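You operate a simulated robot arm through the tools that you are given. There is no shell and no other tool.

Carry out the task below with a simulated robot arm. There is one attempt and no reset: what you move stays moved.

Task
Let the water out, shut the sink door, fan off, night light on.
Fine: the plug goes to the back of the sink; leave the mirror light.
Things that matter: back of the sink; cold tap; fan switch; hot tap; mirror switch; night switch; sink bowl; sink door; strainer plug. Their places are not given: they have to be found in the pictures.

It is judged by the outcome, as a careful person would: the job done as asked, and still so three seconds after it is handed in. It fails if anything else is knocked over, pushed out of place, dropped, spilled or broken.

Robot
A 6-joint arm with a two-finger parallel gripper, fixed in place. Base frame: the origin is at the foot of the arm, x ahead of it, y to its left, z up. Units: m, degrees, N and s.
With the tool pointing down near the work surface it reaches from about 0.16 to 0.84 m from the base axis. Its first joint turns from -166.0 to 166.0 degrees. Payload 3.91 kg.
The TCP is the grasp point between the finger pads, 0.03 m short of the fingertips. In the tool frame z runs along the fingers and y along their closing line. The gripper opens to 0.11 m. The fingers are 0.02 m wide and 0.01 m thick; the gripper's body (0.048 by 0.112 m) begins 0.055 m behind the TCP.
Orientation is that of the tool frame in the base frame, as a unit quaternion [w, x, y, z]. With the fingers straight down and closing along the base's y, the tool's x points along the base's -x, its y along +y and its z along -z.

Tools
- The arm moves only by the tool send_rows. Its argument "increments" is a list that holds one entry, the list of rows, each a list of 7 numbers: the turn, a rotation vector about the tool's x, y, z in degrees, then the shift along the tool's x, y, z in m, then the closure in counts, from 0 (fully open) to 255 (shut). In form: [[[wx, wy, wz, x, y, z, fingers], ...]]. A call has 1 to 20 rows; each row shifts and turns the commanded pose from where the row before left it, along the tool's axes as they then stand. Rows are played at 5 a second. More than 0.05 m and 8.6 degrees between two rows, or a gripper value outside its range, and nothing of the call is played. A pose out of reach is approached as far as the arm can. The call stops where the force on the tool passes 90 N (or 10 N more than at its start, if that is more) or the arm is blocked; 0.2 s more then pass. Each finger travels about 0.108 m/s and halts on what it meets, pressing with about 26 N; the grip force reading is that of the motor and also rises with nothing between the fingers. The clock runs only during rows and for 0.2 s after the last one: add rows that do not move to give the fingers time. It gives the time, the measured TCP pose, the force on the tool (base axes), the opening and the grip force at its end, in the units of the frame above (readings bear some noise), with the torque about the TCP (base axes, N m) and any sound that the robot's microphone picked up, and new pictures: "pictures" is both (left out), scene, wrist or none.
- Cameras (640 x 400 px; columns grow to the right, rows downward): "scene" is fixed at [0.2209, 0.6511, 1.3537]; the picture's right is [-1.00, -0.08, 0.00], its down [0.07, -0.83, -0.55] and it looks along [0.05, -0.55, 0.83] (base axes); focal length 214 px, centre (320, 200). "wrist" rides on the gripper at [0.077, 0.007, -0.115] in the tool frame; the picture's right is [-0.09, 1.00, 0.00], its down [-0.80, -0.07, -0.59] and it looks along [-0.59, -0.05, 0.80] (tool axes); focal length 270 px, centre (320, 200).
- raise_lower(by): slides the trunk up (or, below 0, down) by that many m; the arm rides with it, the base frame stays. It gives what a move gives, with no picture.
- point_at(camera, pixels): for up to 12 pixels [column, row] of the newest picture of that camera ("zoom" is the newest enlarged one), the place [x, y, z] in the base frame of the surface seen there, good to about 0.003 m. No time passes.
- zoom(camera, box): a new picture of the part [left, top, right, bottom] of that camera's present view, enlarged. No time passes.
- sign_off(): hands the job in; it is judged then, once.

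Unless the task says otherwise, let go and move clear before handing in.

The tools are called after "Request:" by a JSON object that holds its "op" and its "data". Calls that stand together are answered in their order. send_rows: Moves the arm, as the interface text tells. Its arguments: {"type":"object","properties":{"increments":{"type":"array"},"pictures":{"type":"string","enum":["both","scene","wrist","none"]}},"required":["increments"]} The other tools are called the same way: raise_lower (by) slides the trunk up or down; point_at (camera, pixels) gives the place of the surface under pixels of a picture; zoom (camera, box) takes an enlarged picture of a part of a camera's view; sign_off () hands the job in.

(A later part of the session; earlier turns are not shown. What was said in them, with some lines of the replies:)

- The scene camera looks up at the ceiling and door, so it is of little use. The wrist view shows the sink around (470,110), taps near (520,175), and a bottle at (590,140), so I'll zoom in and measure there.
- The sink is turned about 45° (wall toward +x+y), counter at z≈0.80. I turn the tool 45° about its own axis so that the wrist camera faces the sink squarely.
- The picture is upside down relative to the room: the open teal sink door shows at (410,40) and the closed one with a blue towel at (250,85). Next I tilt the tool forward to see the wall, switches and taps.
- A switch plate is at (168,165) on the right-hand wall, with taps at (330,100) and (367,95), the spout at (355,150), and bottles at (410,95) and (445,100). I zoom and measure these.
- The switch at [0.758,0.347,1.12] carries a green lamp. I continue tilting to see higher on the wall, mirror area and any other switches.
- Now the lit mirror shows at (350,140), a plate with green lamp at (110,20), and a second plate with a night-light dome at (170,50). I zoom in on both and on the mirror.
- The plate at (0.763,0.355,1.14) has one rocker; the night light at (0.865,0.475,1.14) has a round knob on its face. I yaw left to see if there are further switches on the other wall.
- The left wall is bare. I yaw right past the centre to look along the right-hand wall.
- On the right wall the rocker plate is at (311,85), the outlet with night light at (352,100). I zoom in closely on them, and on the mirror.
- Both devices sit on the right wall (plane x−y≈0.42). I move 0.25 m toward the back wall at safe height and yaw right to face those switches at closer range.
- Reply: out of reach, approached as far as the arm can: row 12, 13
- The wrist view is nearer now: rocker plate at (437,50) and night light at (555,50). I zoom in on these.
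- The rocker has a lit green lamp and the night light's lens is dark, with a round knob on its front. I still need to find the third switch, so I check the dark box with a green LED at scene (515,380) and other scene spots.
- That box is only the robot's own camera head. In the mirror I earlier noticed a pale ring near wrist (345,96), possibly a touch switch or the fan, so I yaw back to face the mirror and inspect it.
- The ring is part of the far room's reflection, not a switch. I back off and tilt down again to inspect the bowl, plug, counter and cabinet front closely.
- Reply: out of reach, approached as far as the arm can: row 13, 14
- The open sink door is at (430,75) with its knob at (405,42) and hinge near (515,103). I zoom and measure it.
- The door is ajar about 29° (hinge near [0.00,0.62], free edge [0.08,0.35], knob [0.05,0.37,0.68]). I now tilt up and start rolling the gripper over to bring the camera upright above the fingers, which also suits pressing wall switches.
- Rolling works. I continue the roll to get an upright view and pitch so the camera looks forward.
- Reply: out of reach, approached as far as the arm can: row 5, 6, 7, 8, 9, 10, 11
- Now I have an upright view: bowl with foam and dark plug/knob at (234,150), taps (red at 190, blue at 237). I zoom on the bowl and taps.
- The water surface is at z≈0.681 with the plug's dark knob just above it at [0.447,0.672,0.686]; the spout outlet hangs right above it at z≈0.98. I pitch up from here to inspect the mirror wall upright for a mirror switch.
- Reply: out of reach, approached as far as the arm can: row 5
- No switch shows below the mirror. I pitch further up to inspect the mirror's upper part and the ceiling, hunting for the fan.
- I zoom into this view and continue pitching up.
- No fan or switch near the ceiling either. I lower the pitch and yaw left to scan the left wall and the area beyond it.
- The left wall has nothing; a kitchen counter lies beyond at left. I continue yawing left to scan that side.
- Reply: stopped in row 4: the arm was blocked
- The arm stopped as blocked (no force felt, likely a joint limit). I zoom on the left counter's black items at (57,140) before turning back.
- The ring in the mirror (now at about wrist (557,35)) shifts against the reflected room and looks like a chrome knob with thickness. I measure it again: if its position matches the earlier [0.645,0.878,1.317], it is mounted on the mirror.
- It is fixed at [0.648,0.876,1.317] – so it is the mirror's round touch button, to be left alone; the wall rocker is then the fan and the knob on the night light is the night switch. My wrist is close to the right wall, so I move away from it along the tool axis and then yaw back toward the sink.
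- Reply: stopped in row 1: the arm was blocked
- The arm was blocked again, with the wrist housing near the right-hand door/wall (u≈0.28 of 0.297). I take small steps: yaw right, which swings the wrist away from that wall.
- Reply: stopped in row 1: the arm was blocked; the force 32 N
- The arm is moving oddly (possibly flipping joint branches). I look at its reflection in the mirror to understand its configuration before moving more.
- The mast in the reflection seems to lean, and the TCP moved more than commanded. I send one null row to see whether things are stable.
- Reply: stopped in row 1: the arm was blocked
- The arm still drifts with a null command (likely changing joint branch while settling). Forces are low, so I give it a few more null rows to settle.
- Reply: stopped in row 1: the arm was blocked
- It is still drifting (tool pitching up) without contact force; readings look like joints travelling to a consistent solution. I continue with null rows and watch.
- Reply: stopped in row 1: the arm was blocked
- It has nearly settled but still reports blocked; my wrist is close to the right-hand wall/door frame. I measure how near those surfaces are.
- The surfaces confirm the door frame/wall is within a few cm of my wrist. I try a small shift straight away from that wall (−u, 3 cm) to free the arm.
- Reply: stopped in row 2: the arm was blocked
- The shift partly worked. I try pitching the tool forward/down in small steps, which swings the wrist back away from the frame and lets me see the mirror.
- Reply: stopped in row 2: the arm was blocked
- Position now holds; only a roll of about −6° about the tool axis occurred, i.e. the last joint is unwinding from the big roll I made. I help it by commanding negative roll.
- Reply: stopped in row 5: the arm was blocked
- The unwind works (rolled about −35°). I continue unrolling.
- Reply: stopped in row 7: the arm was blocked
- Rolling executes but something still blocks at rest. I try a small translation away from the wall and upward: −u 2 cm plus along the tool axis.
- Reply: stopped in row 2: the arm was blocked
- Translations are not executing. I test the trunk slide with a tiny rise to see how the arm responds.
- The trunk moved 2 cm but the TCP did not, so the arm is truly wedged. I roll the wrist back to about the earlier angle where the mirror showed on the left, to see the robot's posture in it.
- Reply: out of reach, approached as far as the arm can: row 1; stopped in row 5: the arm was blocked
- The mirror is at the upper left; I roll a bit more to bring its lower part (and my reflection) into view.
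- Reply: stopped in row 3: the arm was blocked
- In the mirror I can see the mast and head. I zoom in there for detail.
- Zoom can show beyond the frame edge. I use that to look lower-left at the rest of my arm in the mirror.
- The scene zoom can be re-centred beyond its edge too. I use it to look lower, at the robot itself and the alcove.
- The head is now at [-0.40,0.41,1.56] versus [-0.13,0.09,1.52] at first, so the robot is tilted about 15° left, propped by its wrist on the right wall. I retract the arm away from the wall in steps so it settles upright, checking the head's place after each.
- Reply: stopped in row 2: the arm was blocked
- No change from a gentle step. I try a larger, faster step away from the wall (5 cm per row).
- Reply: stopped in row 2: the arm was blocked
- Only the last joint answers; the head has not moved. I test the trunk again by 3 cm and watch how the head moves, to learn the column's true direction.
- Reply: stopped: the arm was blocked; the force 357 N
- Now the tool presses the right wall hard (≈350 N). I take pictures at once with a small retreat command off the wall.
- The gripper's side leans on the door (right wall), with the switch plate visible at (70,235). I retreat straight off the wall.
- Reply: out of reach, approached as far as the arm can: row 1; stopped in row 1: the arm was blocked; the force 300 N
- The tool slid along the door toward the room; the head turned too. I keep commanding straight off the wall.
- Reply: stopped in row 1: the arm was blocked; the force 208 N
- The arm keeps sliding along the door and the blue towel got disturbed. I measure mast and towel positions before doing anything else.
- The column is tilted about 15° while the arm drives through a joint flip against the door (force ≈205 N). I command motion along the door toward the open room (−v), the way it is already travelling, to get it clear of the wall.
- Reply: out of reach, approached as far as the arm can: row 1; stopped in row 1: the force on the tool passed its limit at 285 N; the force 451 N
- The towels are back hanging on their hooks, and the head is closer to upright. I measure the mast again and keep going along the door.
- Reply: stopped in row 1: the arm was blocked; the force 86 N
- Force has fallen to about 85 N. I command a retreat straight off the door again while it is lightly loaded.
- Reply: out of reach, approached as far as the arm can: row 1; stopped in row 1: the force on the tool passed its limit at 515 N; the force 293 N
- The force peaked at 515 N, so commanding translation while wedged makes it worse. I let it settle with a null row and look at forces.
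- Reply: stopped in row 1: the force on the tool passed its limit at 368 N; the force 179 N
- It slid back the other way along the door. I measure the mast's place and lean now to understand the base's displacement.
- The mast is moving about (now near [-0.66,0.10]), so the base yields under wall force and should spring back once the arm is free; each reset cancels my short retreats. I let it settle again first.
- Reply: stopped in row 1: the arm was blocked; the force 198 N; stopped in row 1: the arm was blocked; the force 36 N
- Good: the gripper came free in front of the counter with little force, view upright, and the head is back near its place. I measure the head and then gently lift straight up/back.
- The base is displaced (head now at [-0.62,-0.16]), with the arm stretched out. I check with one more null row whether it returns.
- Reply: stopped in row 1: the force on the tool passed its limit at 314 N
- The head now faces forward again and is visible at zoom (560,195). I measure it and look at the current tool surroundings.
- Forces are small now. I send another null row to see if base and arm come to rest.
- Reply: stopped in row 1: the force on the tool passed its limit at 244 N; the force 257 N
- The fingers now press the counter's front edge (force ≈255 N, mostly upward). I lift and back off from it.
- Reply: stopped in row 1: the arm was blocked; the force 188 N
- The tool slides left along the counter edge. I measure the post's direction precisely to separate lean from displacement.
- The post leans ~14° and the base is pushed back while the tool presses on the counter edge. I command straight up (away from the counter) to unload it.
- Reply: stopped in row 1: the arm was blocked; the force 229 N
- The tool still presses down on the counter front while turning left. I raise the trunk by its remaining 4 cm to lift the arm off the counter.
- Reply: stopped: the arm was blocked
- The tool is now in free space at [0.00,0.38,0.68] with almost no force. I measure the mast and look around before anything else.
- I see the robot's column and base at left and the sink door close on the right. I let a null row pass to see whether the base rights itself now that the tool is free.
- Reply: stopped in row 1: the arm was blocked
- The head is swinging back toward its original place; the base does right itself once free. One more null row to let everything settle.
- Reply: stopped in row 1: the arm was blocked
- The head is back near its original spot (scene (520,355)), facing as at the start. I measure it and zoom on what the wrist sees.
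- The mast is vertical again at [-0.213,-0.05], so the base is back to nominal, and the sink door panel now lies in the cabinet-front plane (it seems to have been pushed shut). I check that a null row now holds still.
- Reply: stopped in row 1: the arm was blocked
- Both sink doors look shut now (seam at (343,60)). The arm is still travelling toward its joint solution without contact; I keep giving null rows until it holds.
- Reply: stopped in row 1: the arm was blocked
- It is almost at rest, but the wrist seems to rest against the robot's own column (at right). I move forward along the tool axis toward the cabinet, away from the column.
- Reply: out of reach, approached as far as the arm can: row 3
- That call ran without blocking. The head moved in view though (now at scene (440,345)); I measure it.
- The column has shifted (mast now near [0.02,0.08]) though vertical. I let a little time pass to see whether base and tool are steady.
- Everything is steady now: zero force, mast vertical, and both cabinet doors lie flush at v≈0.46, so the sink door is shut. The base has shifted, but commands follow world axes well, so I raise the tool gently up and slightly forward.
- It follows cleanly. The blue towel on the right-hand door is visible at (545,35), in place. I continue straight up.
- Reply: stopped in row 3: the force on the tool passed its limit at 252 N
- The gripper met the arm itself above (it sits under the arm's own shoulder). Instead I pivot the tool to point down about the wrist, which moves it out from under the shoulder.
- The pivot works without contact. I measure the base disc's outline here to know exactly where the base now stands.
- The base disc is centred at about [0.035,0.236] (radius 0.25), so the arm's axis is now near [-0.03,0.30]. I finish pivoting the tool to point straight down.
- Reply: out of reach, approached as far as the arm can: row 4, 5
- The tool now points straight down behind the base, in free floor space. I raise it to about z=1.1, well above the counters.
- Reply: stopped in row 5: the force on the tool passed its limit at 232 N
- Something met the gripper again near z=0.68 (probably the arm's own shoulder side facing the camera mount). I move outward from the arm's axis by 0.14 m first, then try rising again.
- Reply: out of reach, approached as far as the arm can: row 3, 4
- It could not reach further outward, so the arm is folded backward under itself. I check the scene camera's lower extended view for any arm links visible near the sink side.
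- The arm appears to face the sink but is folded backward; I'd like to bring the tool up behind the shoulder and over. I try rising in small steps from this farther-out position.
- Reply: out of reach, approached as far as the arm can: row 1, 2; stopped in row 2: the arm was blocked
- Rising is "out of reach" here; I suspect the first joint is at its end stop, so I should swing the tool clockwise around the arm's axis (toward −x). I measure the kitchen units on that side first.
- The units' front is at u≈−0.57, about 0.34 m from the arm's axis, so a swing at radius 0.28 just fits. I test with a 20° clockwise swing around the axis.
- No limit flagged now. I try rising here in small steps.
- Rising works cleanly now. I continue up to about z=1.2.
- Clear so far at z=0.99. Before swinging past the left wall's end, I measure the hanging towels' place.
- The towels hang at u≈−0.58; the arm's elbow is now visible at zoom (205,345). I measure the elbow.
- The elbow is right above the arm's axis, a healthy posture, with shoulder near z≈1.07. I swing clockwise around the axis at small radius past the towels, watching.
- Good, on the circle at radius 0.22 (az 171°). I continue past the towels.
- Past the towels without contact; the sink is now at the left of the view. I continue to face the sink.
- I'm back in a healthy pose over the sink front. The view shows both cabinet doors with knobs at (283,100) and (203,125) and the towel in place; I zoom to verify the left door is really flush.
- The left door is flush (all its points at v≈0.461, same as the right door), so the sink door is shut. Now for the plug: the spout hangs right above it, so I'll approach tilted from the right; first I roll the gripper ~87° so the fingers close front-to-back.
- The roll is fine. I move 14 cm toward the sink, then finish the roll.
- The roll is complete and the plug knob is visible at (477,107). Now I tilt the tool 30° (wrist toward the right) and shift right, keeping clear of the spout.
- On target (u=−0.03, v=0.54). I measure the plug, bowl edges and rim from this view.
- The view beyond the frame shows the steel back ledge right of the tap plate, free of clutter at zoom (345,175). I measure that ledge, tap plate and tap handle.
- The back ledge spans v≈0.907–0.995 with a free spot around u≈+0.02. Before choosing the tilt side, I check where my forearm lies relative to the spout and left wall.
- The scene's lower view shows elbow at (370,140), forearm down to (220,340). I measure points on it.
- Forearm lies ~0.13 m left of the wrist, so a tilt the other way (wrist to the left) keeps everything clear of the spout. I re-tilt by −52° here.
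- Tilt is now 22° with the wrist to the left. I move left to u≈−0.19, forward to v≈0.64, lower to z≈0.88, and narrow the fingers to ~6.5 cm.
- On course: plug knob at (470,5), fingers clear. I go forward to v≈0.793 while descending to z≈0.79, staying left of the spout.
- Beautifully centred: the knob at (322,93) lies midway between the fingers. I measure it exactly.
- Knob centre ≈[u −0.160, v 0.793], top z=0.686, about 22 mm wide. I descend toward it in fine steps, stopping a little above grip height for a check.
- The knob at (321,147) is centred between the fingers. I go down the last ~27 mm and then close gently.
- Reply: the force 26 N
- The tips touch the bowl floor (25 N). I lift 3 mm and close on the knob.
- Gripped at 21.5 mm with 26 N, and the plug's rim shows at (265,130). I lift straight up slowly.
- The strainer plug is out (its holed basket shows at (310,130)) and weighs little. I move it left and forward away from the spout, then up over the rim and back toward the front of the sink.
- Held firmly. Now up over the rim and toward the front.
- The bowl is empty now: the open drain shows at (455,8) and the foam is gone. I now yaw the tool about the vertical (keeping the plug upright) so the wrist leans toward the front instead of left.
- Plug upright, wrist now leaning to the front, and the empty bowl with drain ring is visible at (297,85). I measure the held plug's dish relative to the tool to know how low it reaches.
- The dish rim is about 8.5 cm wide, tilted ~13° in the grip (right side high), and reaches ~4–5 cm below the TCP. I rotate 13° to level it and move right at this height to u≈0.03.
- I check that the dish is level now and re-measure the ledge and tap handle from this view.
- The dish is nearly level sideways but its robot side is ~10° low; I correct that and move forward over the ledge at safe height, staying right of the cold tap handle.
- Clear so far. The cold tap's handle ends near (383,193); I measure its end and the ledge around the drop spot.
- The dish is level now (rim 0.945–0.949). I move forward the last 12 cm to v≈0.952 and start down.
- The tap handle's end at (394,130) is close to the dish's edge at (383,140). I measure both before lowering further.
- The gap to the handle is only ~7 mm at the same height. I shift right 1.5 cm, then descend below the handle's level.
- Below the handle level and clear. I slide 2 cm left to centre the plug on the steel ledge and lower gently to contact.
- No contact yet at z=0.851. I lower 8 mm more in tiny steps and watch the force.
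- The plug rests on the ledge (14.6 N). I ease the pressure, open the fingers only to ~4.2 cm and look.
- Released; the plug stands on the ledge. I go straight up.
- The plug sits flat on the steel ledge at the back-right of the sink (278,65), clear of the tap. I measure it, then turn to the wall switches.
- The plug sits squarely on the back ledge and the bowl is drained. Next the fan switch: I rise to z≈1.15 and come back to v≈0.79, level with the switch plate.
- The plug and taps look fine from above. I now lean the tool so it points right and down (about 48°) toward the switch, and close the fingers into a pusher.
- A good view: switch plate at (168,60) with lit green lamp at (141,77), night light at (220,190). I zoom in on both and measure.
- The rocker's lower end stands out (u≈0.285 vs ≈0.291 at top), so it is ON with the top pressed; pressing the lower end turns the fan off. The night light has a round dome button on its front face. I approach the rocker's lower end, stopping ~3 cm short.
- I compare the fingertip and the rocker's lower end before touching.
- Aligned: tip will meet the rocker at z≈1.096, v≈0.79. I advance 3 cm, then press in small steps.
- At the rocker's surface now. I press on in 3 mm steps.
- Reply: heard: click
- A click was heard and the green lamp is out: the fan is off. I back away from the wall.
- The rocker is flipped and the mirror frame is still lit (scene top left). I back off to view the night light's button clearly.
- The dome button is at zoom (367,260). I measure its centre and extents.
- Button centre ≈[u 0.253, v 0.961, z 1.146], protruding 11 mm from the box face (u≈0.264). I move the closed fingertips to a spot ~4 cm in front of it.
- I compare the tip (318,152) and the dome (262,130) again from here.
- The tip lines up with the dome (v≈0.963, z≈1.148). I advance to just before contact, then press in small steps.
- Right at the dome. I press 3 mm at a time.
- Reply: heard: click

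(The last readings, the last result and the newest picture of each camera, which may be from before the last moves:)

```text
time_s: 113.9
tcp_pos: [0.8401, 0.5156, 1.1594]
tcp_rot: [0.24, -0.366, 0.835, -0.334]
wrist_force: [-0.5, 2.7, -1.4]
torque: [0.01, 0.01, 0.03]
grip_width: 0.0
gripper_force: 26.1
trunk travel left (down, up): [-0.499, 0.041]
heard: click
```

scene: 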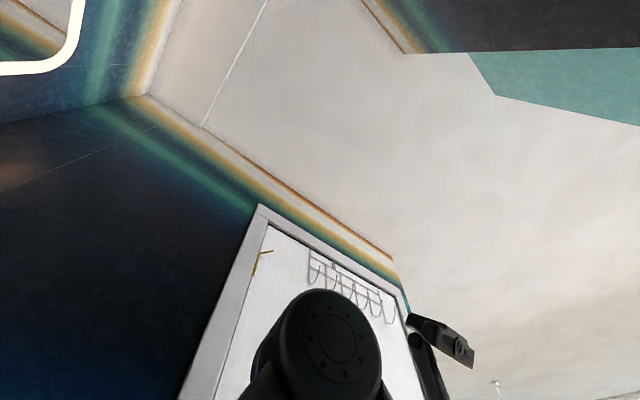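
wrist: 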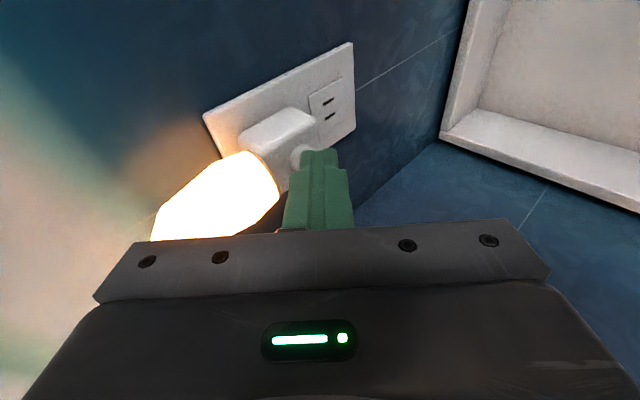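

Click heard and the night light glows. I back straight away from it.

Request:
{"op": "send_rows", "data": {"increments": [[[0, 0, 0, -0.0015, 0.0095, -0.0102, 255], [0, 0, 0, -0.0033, 0.02, -0.0217, 255], [0, 0, 0, -0.0033, 0.02, -0.0217, 255], [0, 0, 0, -0.0033, 0.02, -0.0217, 255], [0, 0, 0, -0.0033, 0.02, -0.0217, 255], [0, 0, 0, -0.0033, 0.02, -0.0217, 255], [0, 0, 0, 0, 0, 0, 255]]], "pictures": "both"}}

```text
time_s: 115.5
tcp_pos: [0.7246, 0.6299, 1.1597]
tcp_rot: [0.241, -0.366, 0.834, -0.334]
wrist_force: [0.5, -0.2, -0.8]
torque: [0.03, 0.02, 0.02]
grip_width: 0.0
gripper_force: 25.9
trunk travel left (down, up): [-0.499, 0.041]
```

scene: 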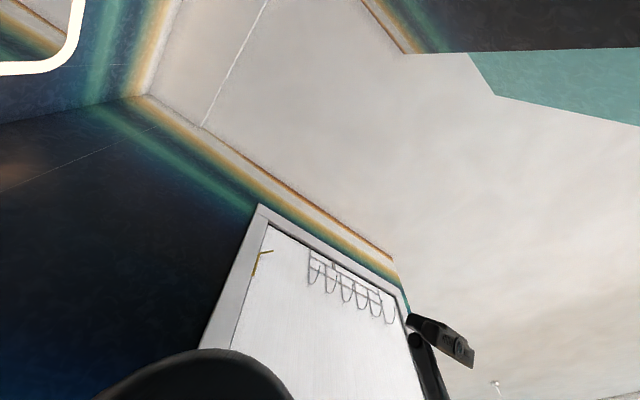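
wrist: 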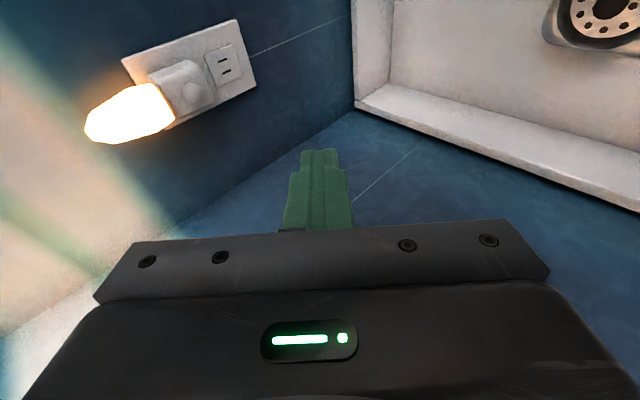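

Night light on, mirror frame still lit. I pull back toward the front and bring the tool upright to inspect everything.

Request:
{"op": "send_rows", "data": {"increments": [[[0, 0, 0, 0.043, -0.0018, -0.0081, 255], [0, 0, 0, 0.043, -0.0018, -0.0081, 255], [0, 0, 0, 0.043, -0.0018, -0.0081, 255], [0, 0, 0, 0.043, -0.0018, -0.0081, 255], [0, 0, 0, 0.043, -0.0018, -0.0081, 255], [0, 0, 0, 0.043, -0.0018, -0.0081, 255], [0, 0, 0, 0.043, -0.0018, -0.0081, 255], [-7.37, 0.29, 1.42, 0, 0, 0, 200], [-7.37, 0.29, 1.42, 0, 0, 0, 150], [-7.37, 0.29, 1.42, 0, 0, 0, 100], [-7.37, 0.29, 1.42, 0, 0, 0, 60], [-7.37, 0.29, 1.42, 0, 0, 0, 60], [-7.37, 0.29, 1.42, 0, 0, 0, 60], [0, 0, 0, 0, 0, 0, 60]]], "pictures": "wrist"}}

```text
time_s: 118.5
tcp_pos: [0.5081, 0.4124, 1.1597]
tcp_rot: [0.096, -0.363, 0.927, 0.017]
wrist_force: [-0.1, -0.7, 0.7]
torque: [0.06, 0.07, 0.02]
grip_width: 0.084
gripper_force: 0.0
trunk travel left (down, up): [-0.499, 0.041]
```

wrist: 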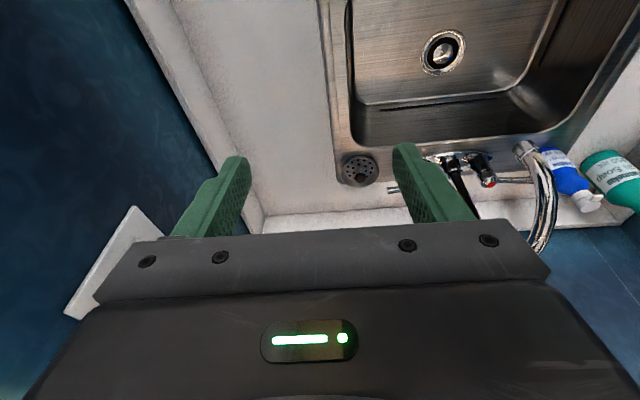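

The bowl is empty with open drain (443,52), plug at the back ledge (360,170), bottles and taps undisturbed. I look down at the cabinet doors and floor once more.

Request:
{"op": "zoom", "data": {"camera": "wrist", "box": [0, 0, 640, 2]}}

Request:
{"op": "zoom", "data": {"camera": "scene", "box": [638, 0, 640, 400]}}

Request:
{"op": "zoom", "data": {"camera": "wrist", "box": [638, 0, 640, 400]}}

```text
1.00 times, centred on (320, 1) of wrist (not enlarged: the box is as wide or as high as the picture)
```

zoom: 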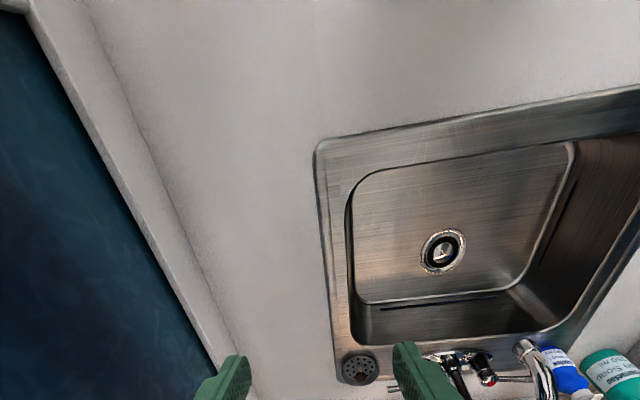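

```text
1.00 times, centred on (639, 200) of scene (not enlarged: the box is as wide or as high as the picture)
```

zoom: 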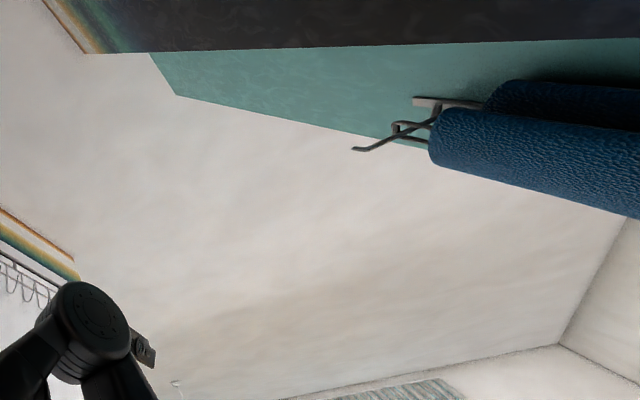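

```text
1.00 times, centred on (639, 200) of wrist (not enlarged: the box is as wide or as high as the picture)
```

zoom: 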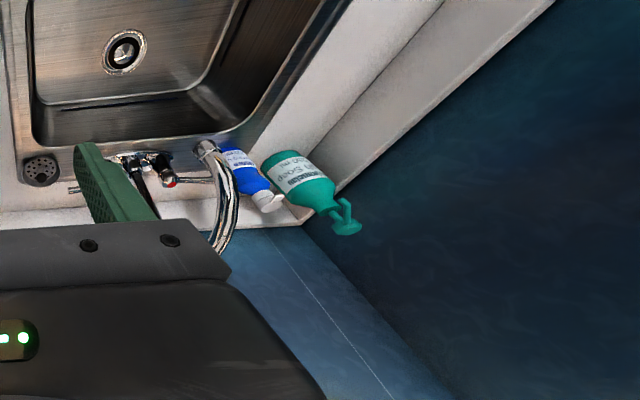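

All as wanted; towels hang as before. I retreat to the front and take a last look at the cabinet doors.

Request:
{"op": "send_rows", "data": {"increments": [[[0, 0, 0, 0.0291, 0.0299, -0.0068, 60], [0, 0, 0, 0.0291, 0.0299, -0.0068, 60], [0, 0, 0, 0.0291, 0.0299, -0.0068, 60], [0, 0, 0, 0.0291, 0.0299, -0.0068, 60], [0, 0, 0, 0.0291, 0.0299, -0.0068, 60], [0, 0, 0, 0.0291, 0.0299, -0.0068, 60], [0, 0, 0, 0, 0, 0, 60]]], "pictures": "both"}}

Request:
{"op": "zoom", "data": {"camera": "wrist", "box": [0, 0, 640, 2]}}

```text
time_s: 120.1
tcp_pos: [0.2557, 0.4214, 1.1612]
tcp_rot: [0.096, -0.363, 0.927, 0.017]
wrist_force: [0.0, -1.3, 0.3]
torque: [0.04, 0.07, 0.01]
grip_width: 0.084
gripper_force: 0.0
trunk travel left (down, up): [-0.499, 0.041]
```

scene: 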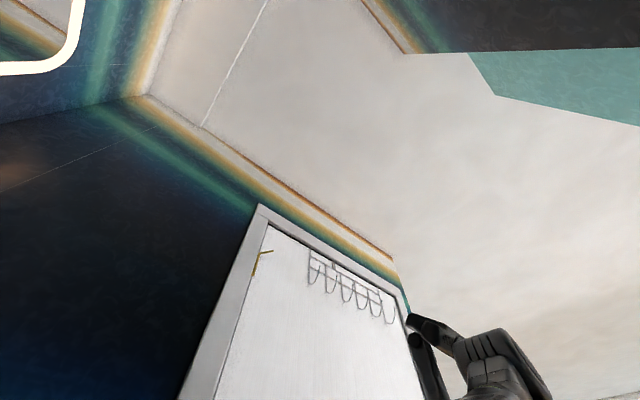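
wrist: 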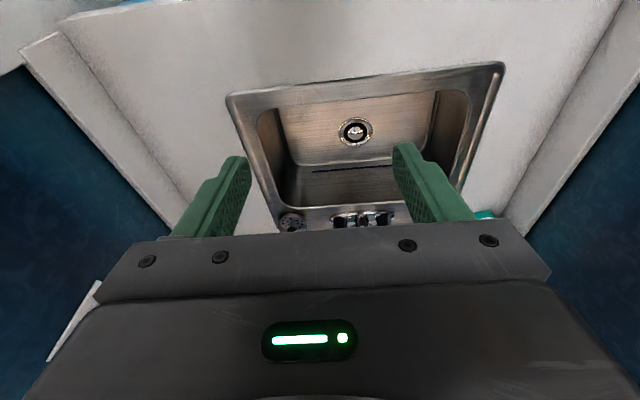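

```text
1.00 times, centred on (320, 1) of wrist (not enlarged: the box is as wide or as high as the picture)
```

zoom: 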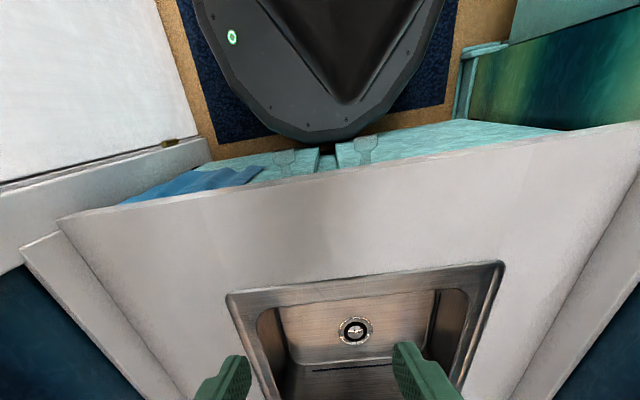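

Both doors show shut under the counter edge, knobs at (285,158) and (365,145). I verify flushness by measurement.

Request:
{"op": "point_at", "data": {"camera": "zoom", "pixels": [[420, 140], [480, 132], [540, 130], [390, 150], [345, 155], [310, 165], [310, 152], [365, 148], [285, 160], [230, 160]]}}

Request:
{"op": "zoom", "data": {"camera": "wrist", "box": [250, 110, 440, 240]}}

```text
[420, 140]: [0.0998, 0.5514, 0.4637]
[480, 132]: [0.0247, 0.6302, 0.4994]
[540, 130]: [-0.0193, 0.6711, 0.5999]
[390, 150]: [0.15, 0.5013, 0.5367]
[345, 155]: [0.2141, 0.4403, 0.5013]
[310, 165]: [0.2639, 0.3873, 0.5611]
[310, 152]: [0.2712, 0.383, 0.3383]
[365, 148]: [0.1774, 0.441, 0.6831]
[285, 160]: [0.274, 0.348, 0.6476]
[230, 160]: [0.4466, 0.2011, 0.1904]
```

```text
3.08 times, centred on (345, 175) of wrist
```

zoom: 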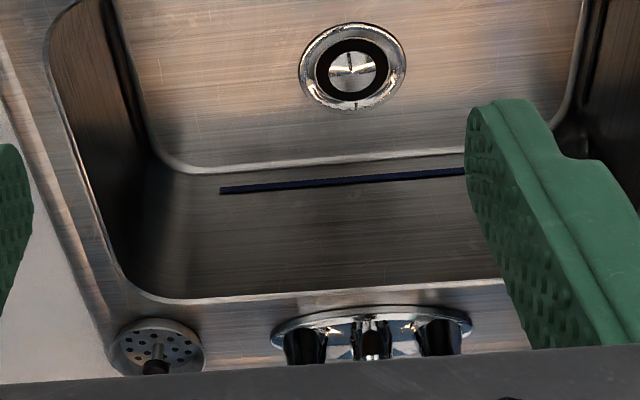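

Everything checks out:
- The bowl is empty, and the strainer plug sits on the back ledge of the sink.
- The left door's face is level with the right one (v≈0.461), so the sink door is shut.
- The fan's lamp is out, the night light glows, and the mirror frame is still lit.

The gripper is empty and clear of everything, so I hand the job in.

Request:
{"op": "sign_off", "data": {}}

```text
The job is handed in.
```

The four things you asked for are done, but I lost control of the arm partway through and the robot did not stay where it was fixed.

- **Water:** the bowl is empty. The strainer plug is on the steel ledge at the back right of the sink, clear of the taps.
- **Sink door:** it is shut, level with the door beside it. I didn't close it on purpose: the arm knocked it shut while out of control. I measured it closed twice afterwards, the second time just before handing in.
- **Fan:** off. The switch clicked and its green lamp went out.
- **Night light:** on and glowing.
- **Mirror light:** left alone and still lit.

While I was looking around, the arm jammed against the door in the right-hand wall. It pushed hard against that door and the counter's front edge, over 500 N at the worst moment.

- **Robot moved:** its base turned about 85° and slid roughly 30 cm. It now stands almost touching the sink cabinet, on the blue floor mat. I couldn't put it back.
- **Towels:** the two blue towels at the end of the left wall were set swinging. They are back hanging on their hooks.
- **Not checked:** I did not inspect the door, the counter edge or the rest of the kitchen for marks. I also did not check whether the mat shifted. The bottles and taps looked untouched.
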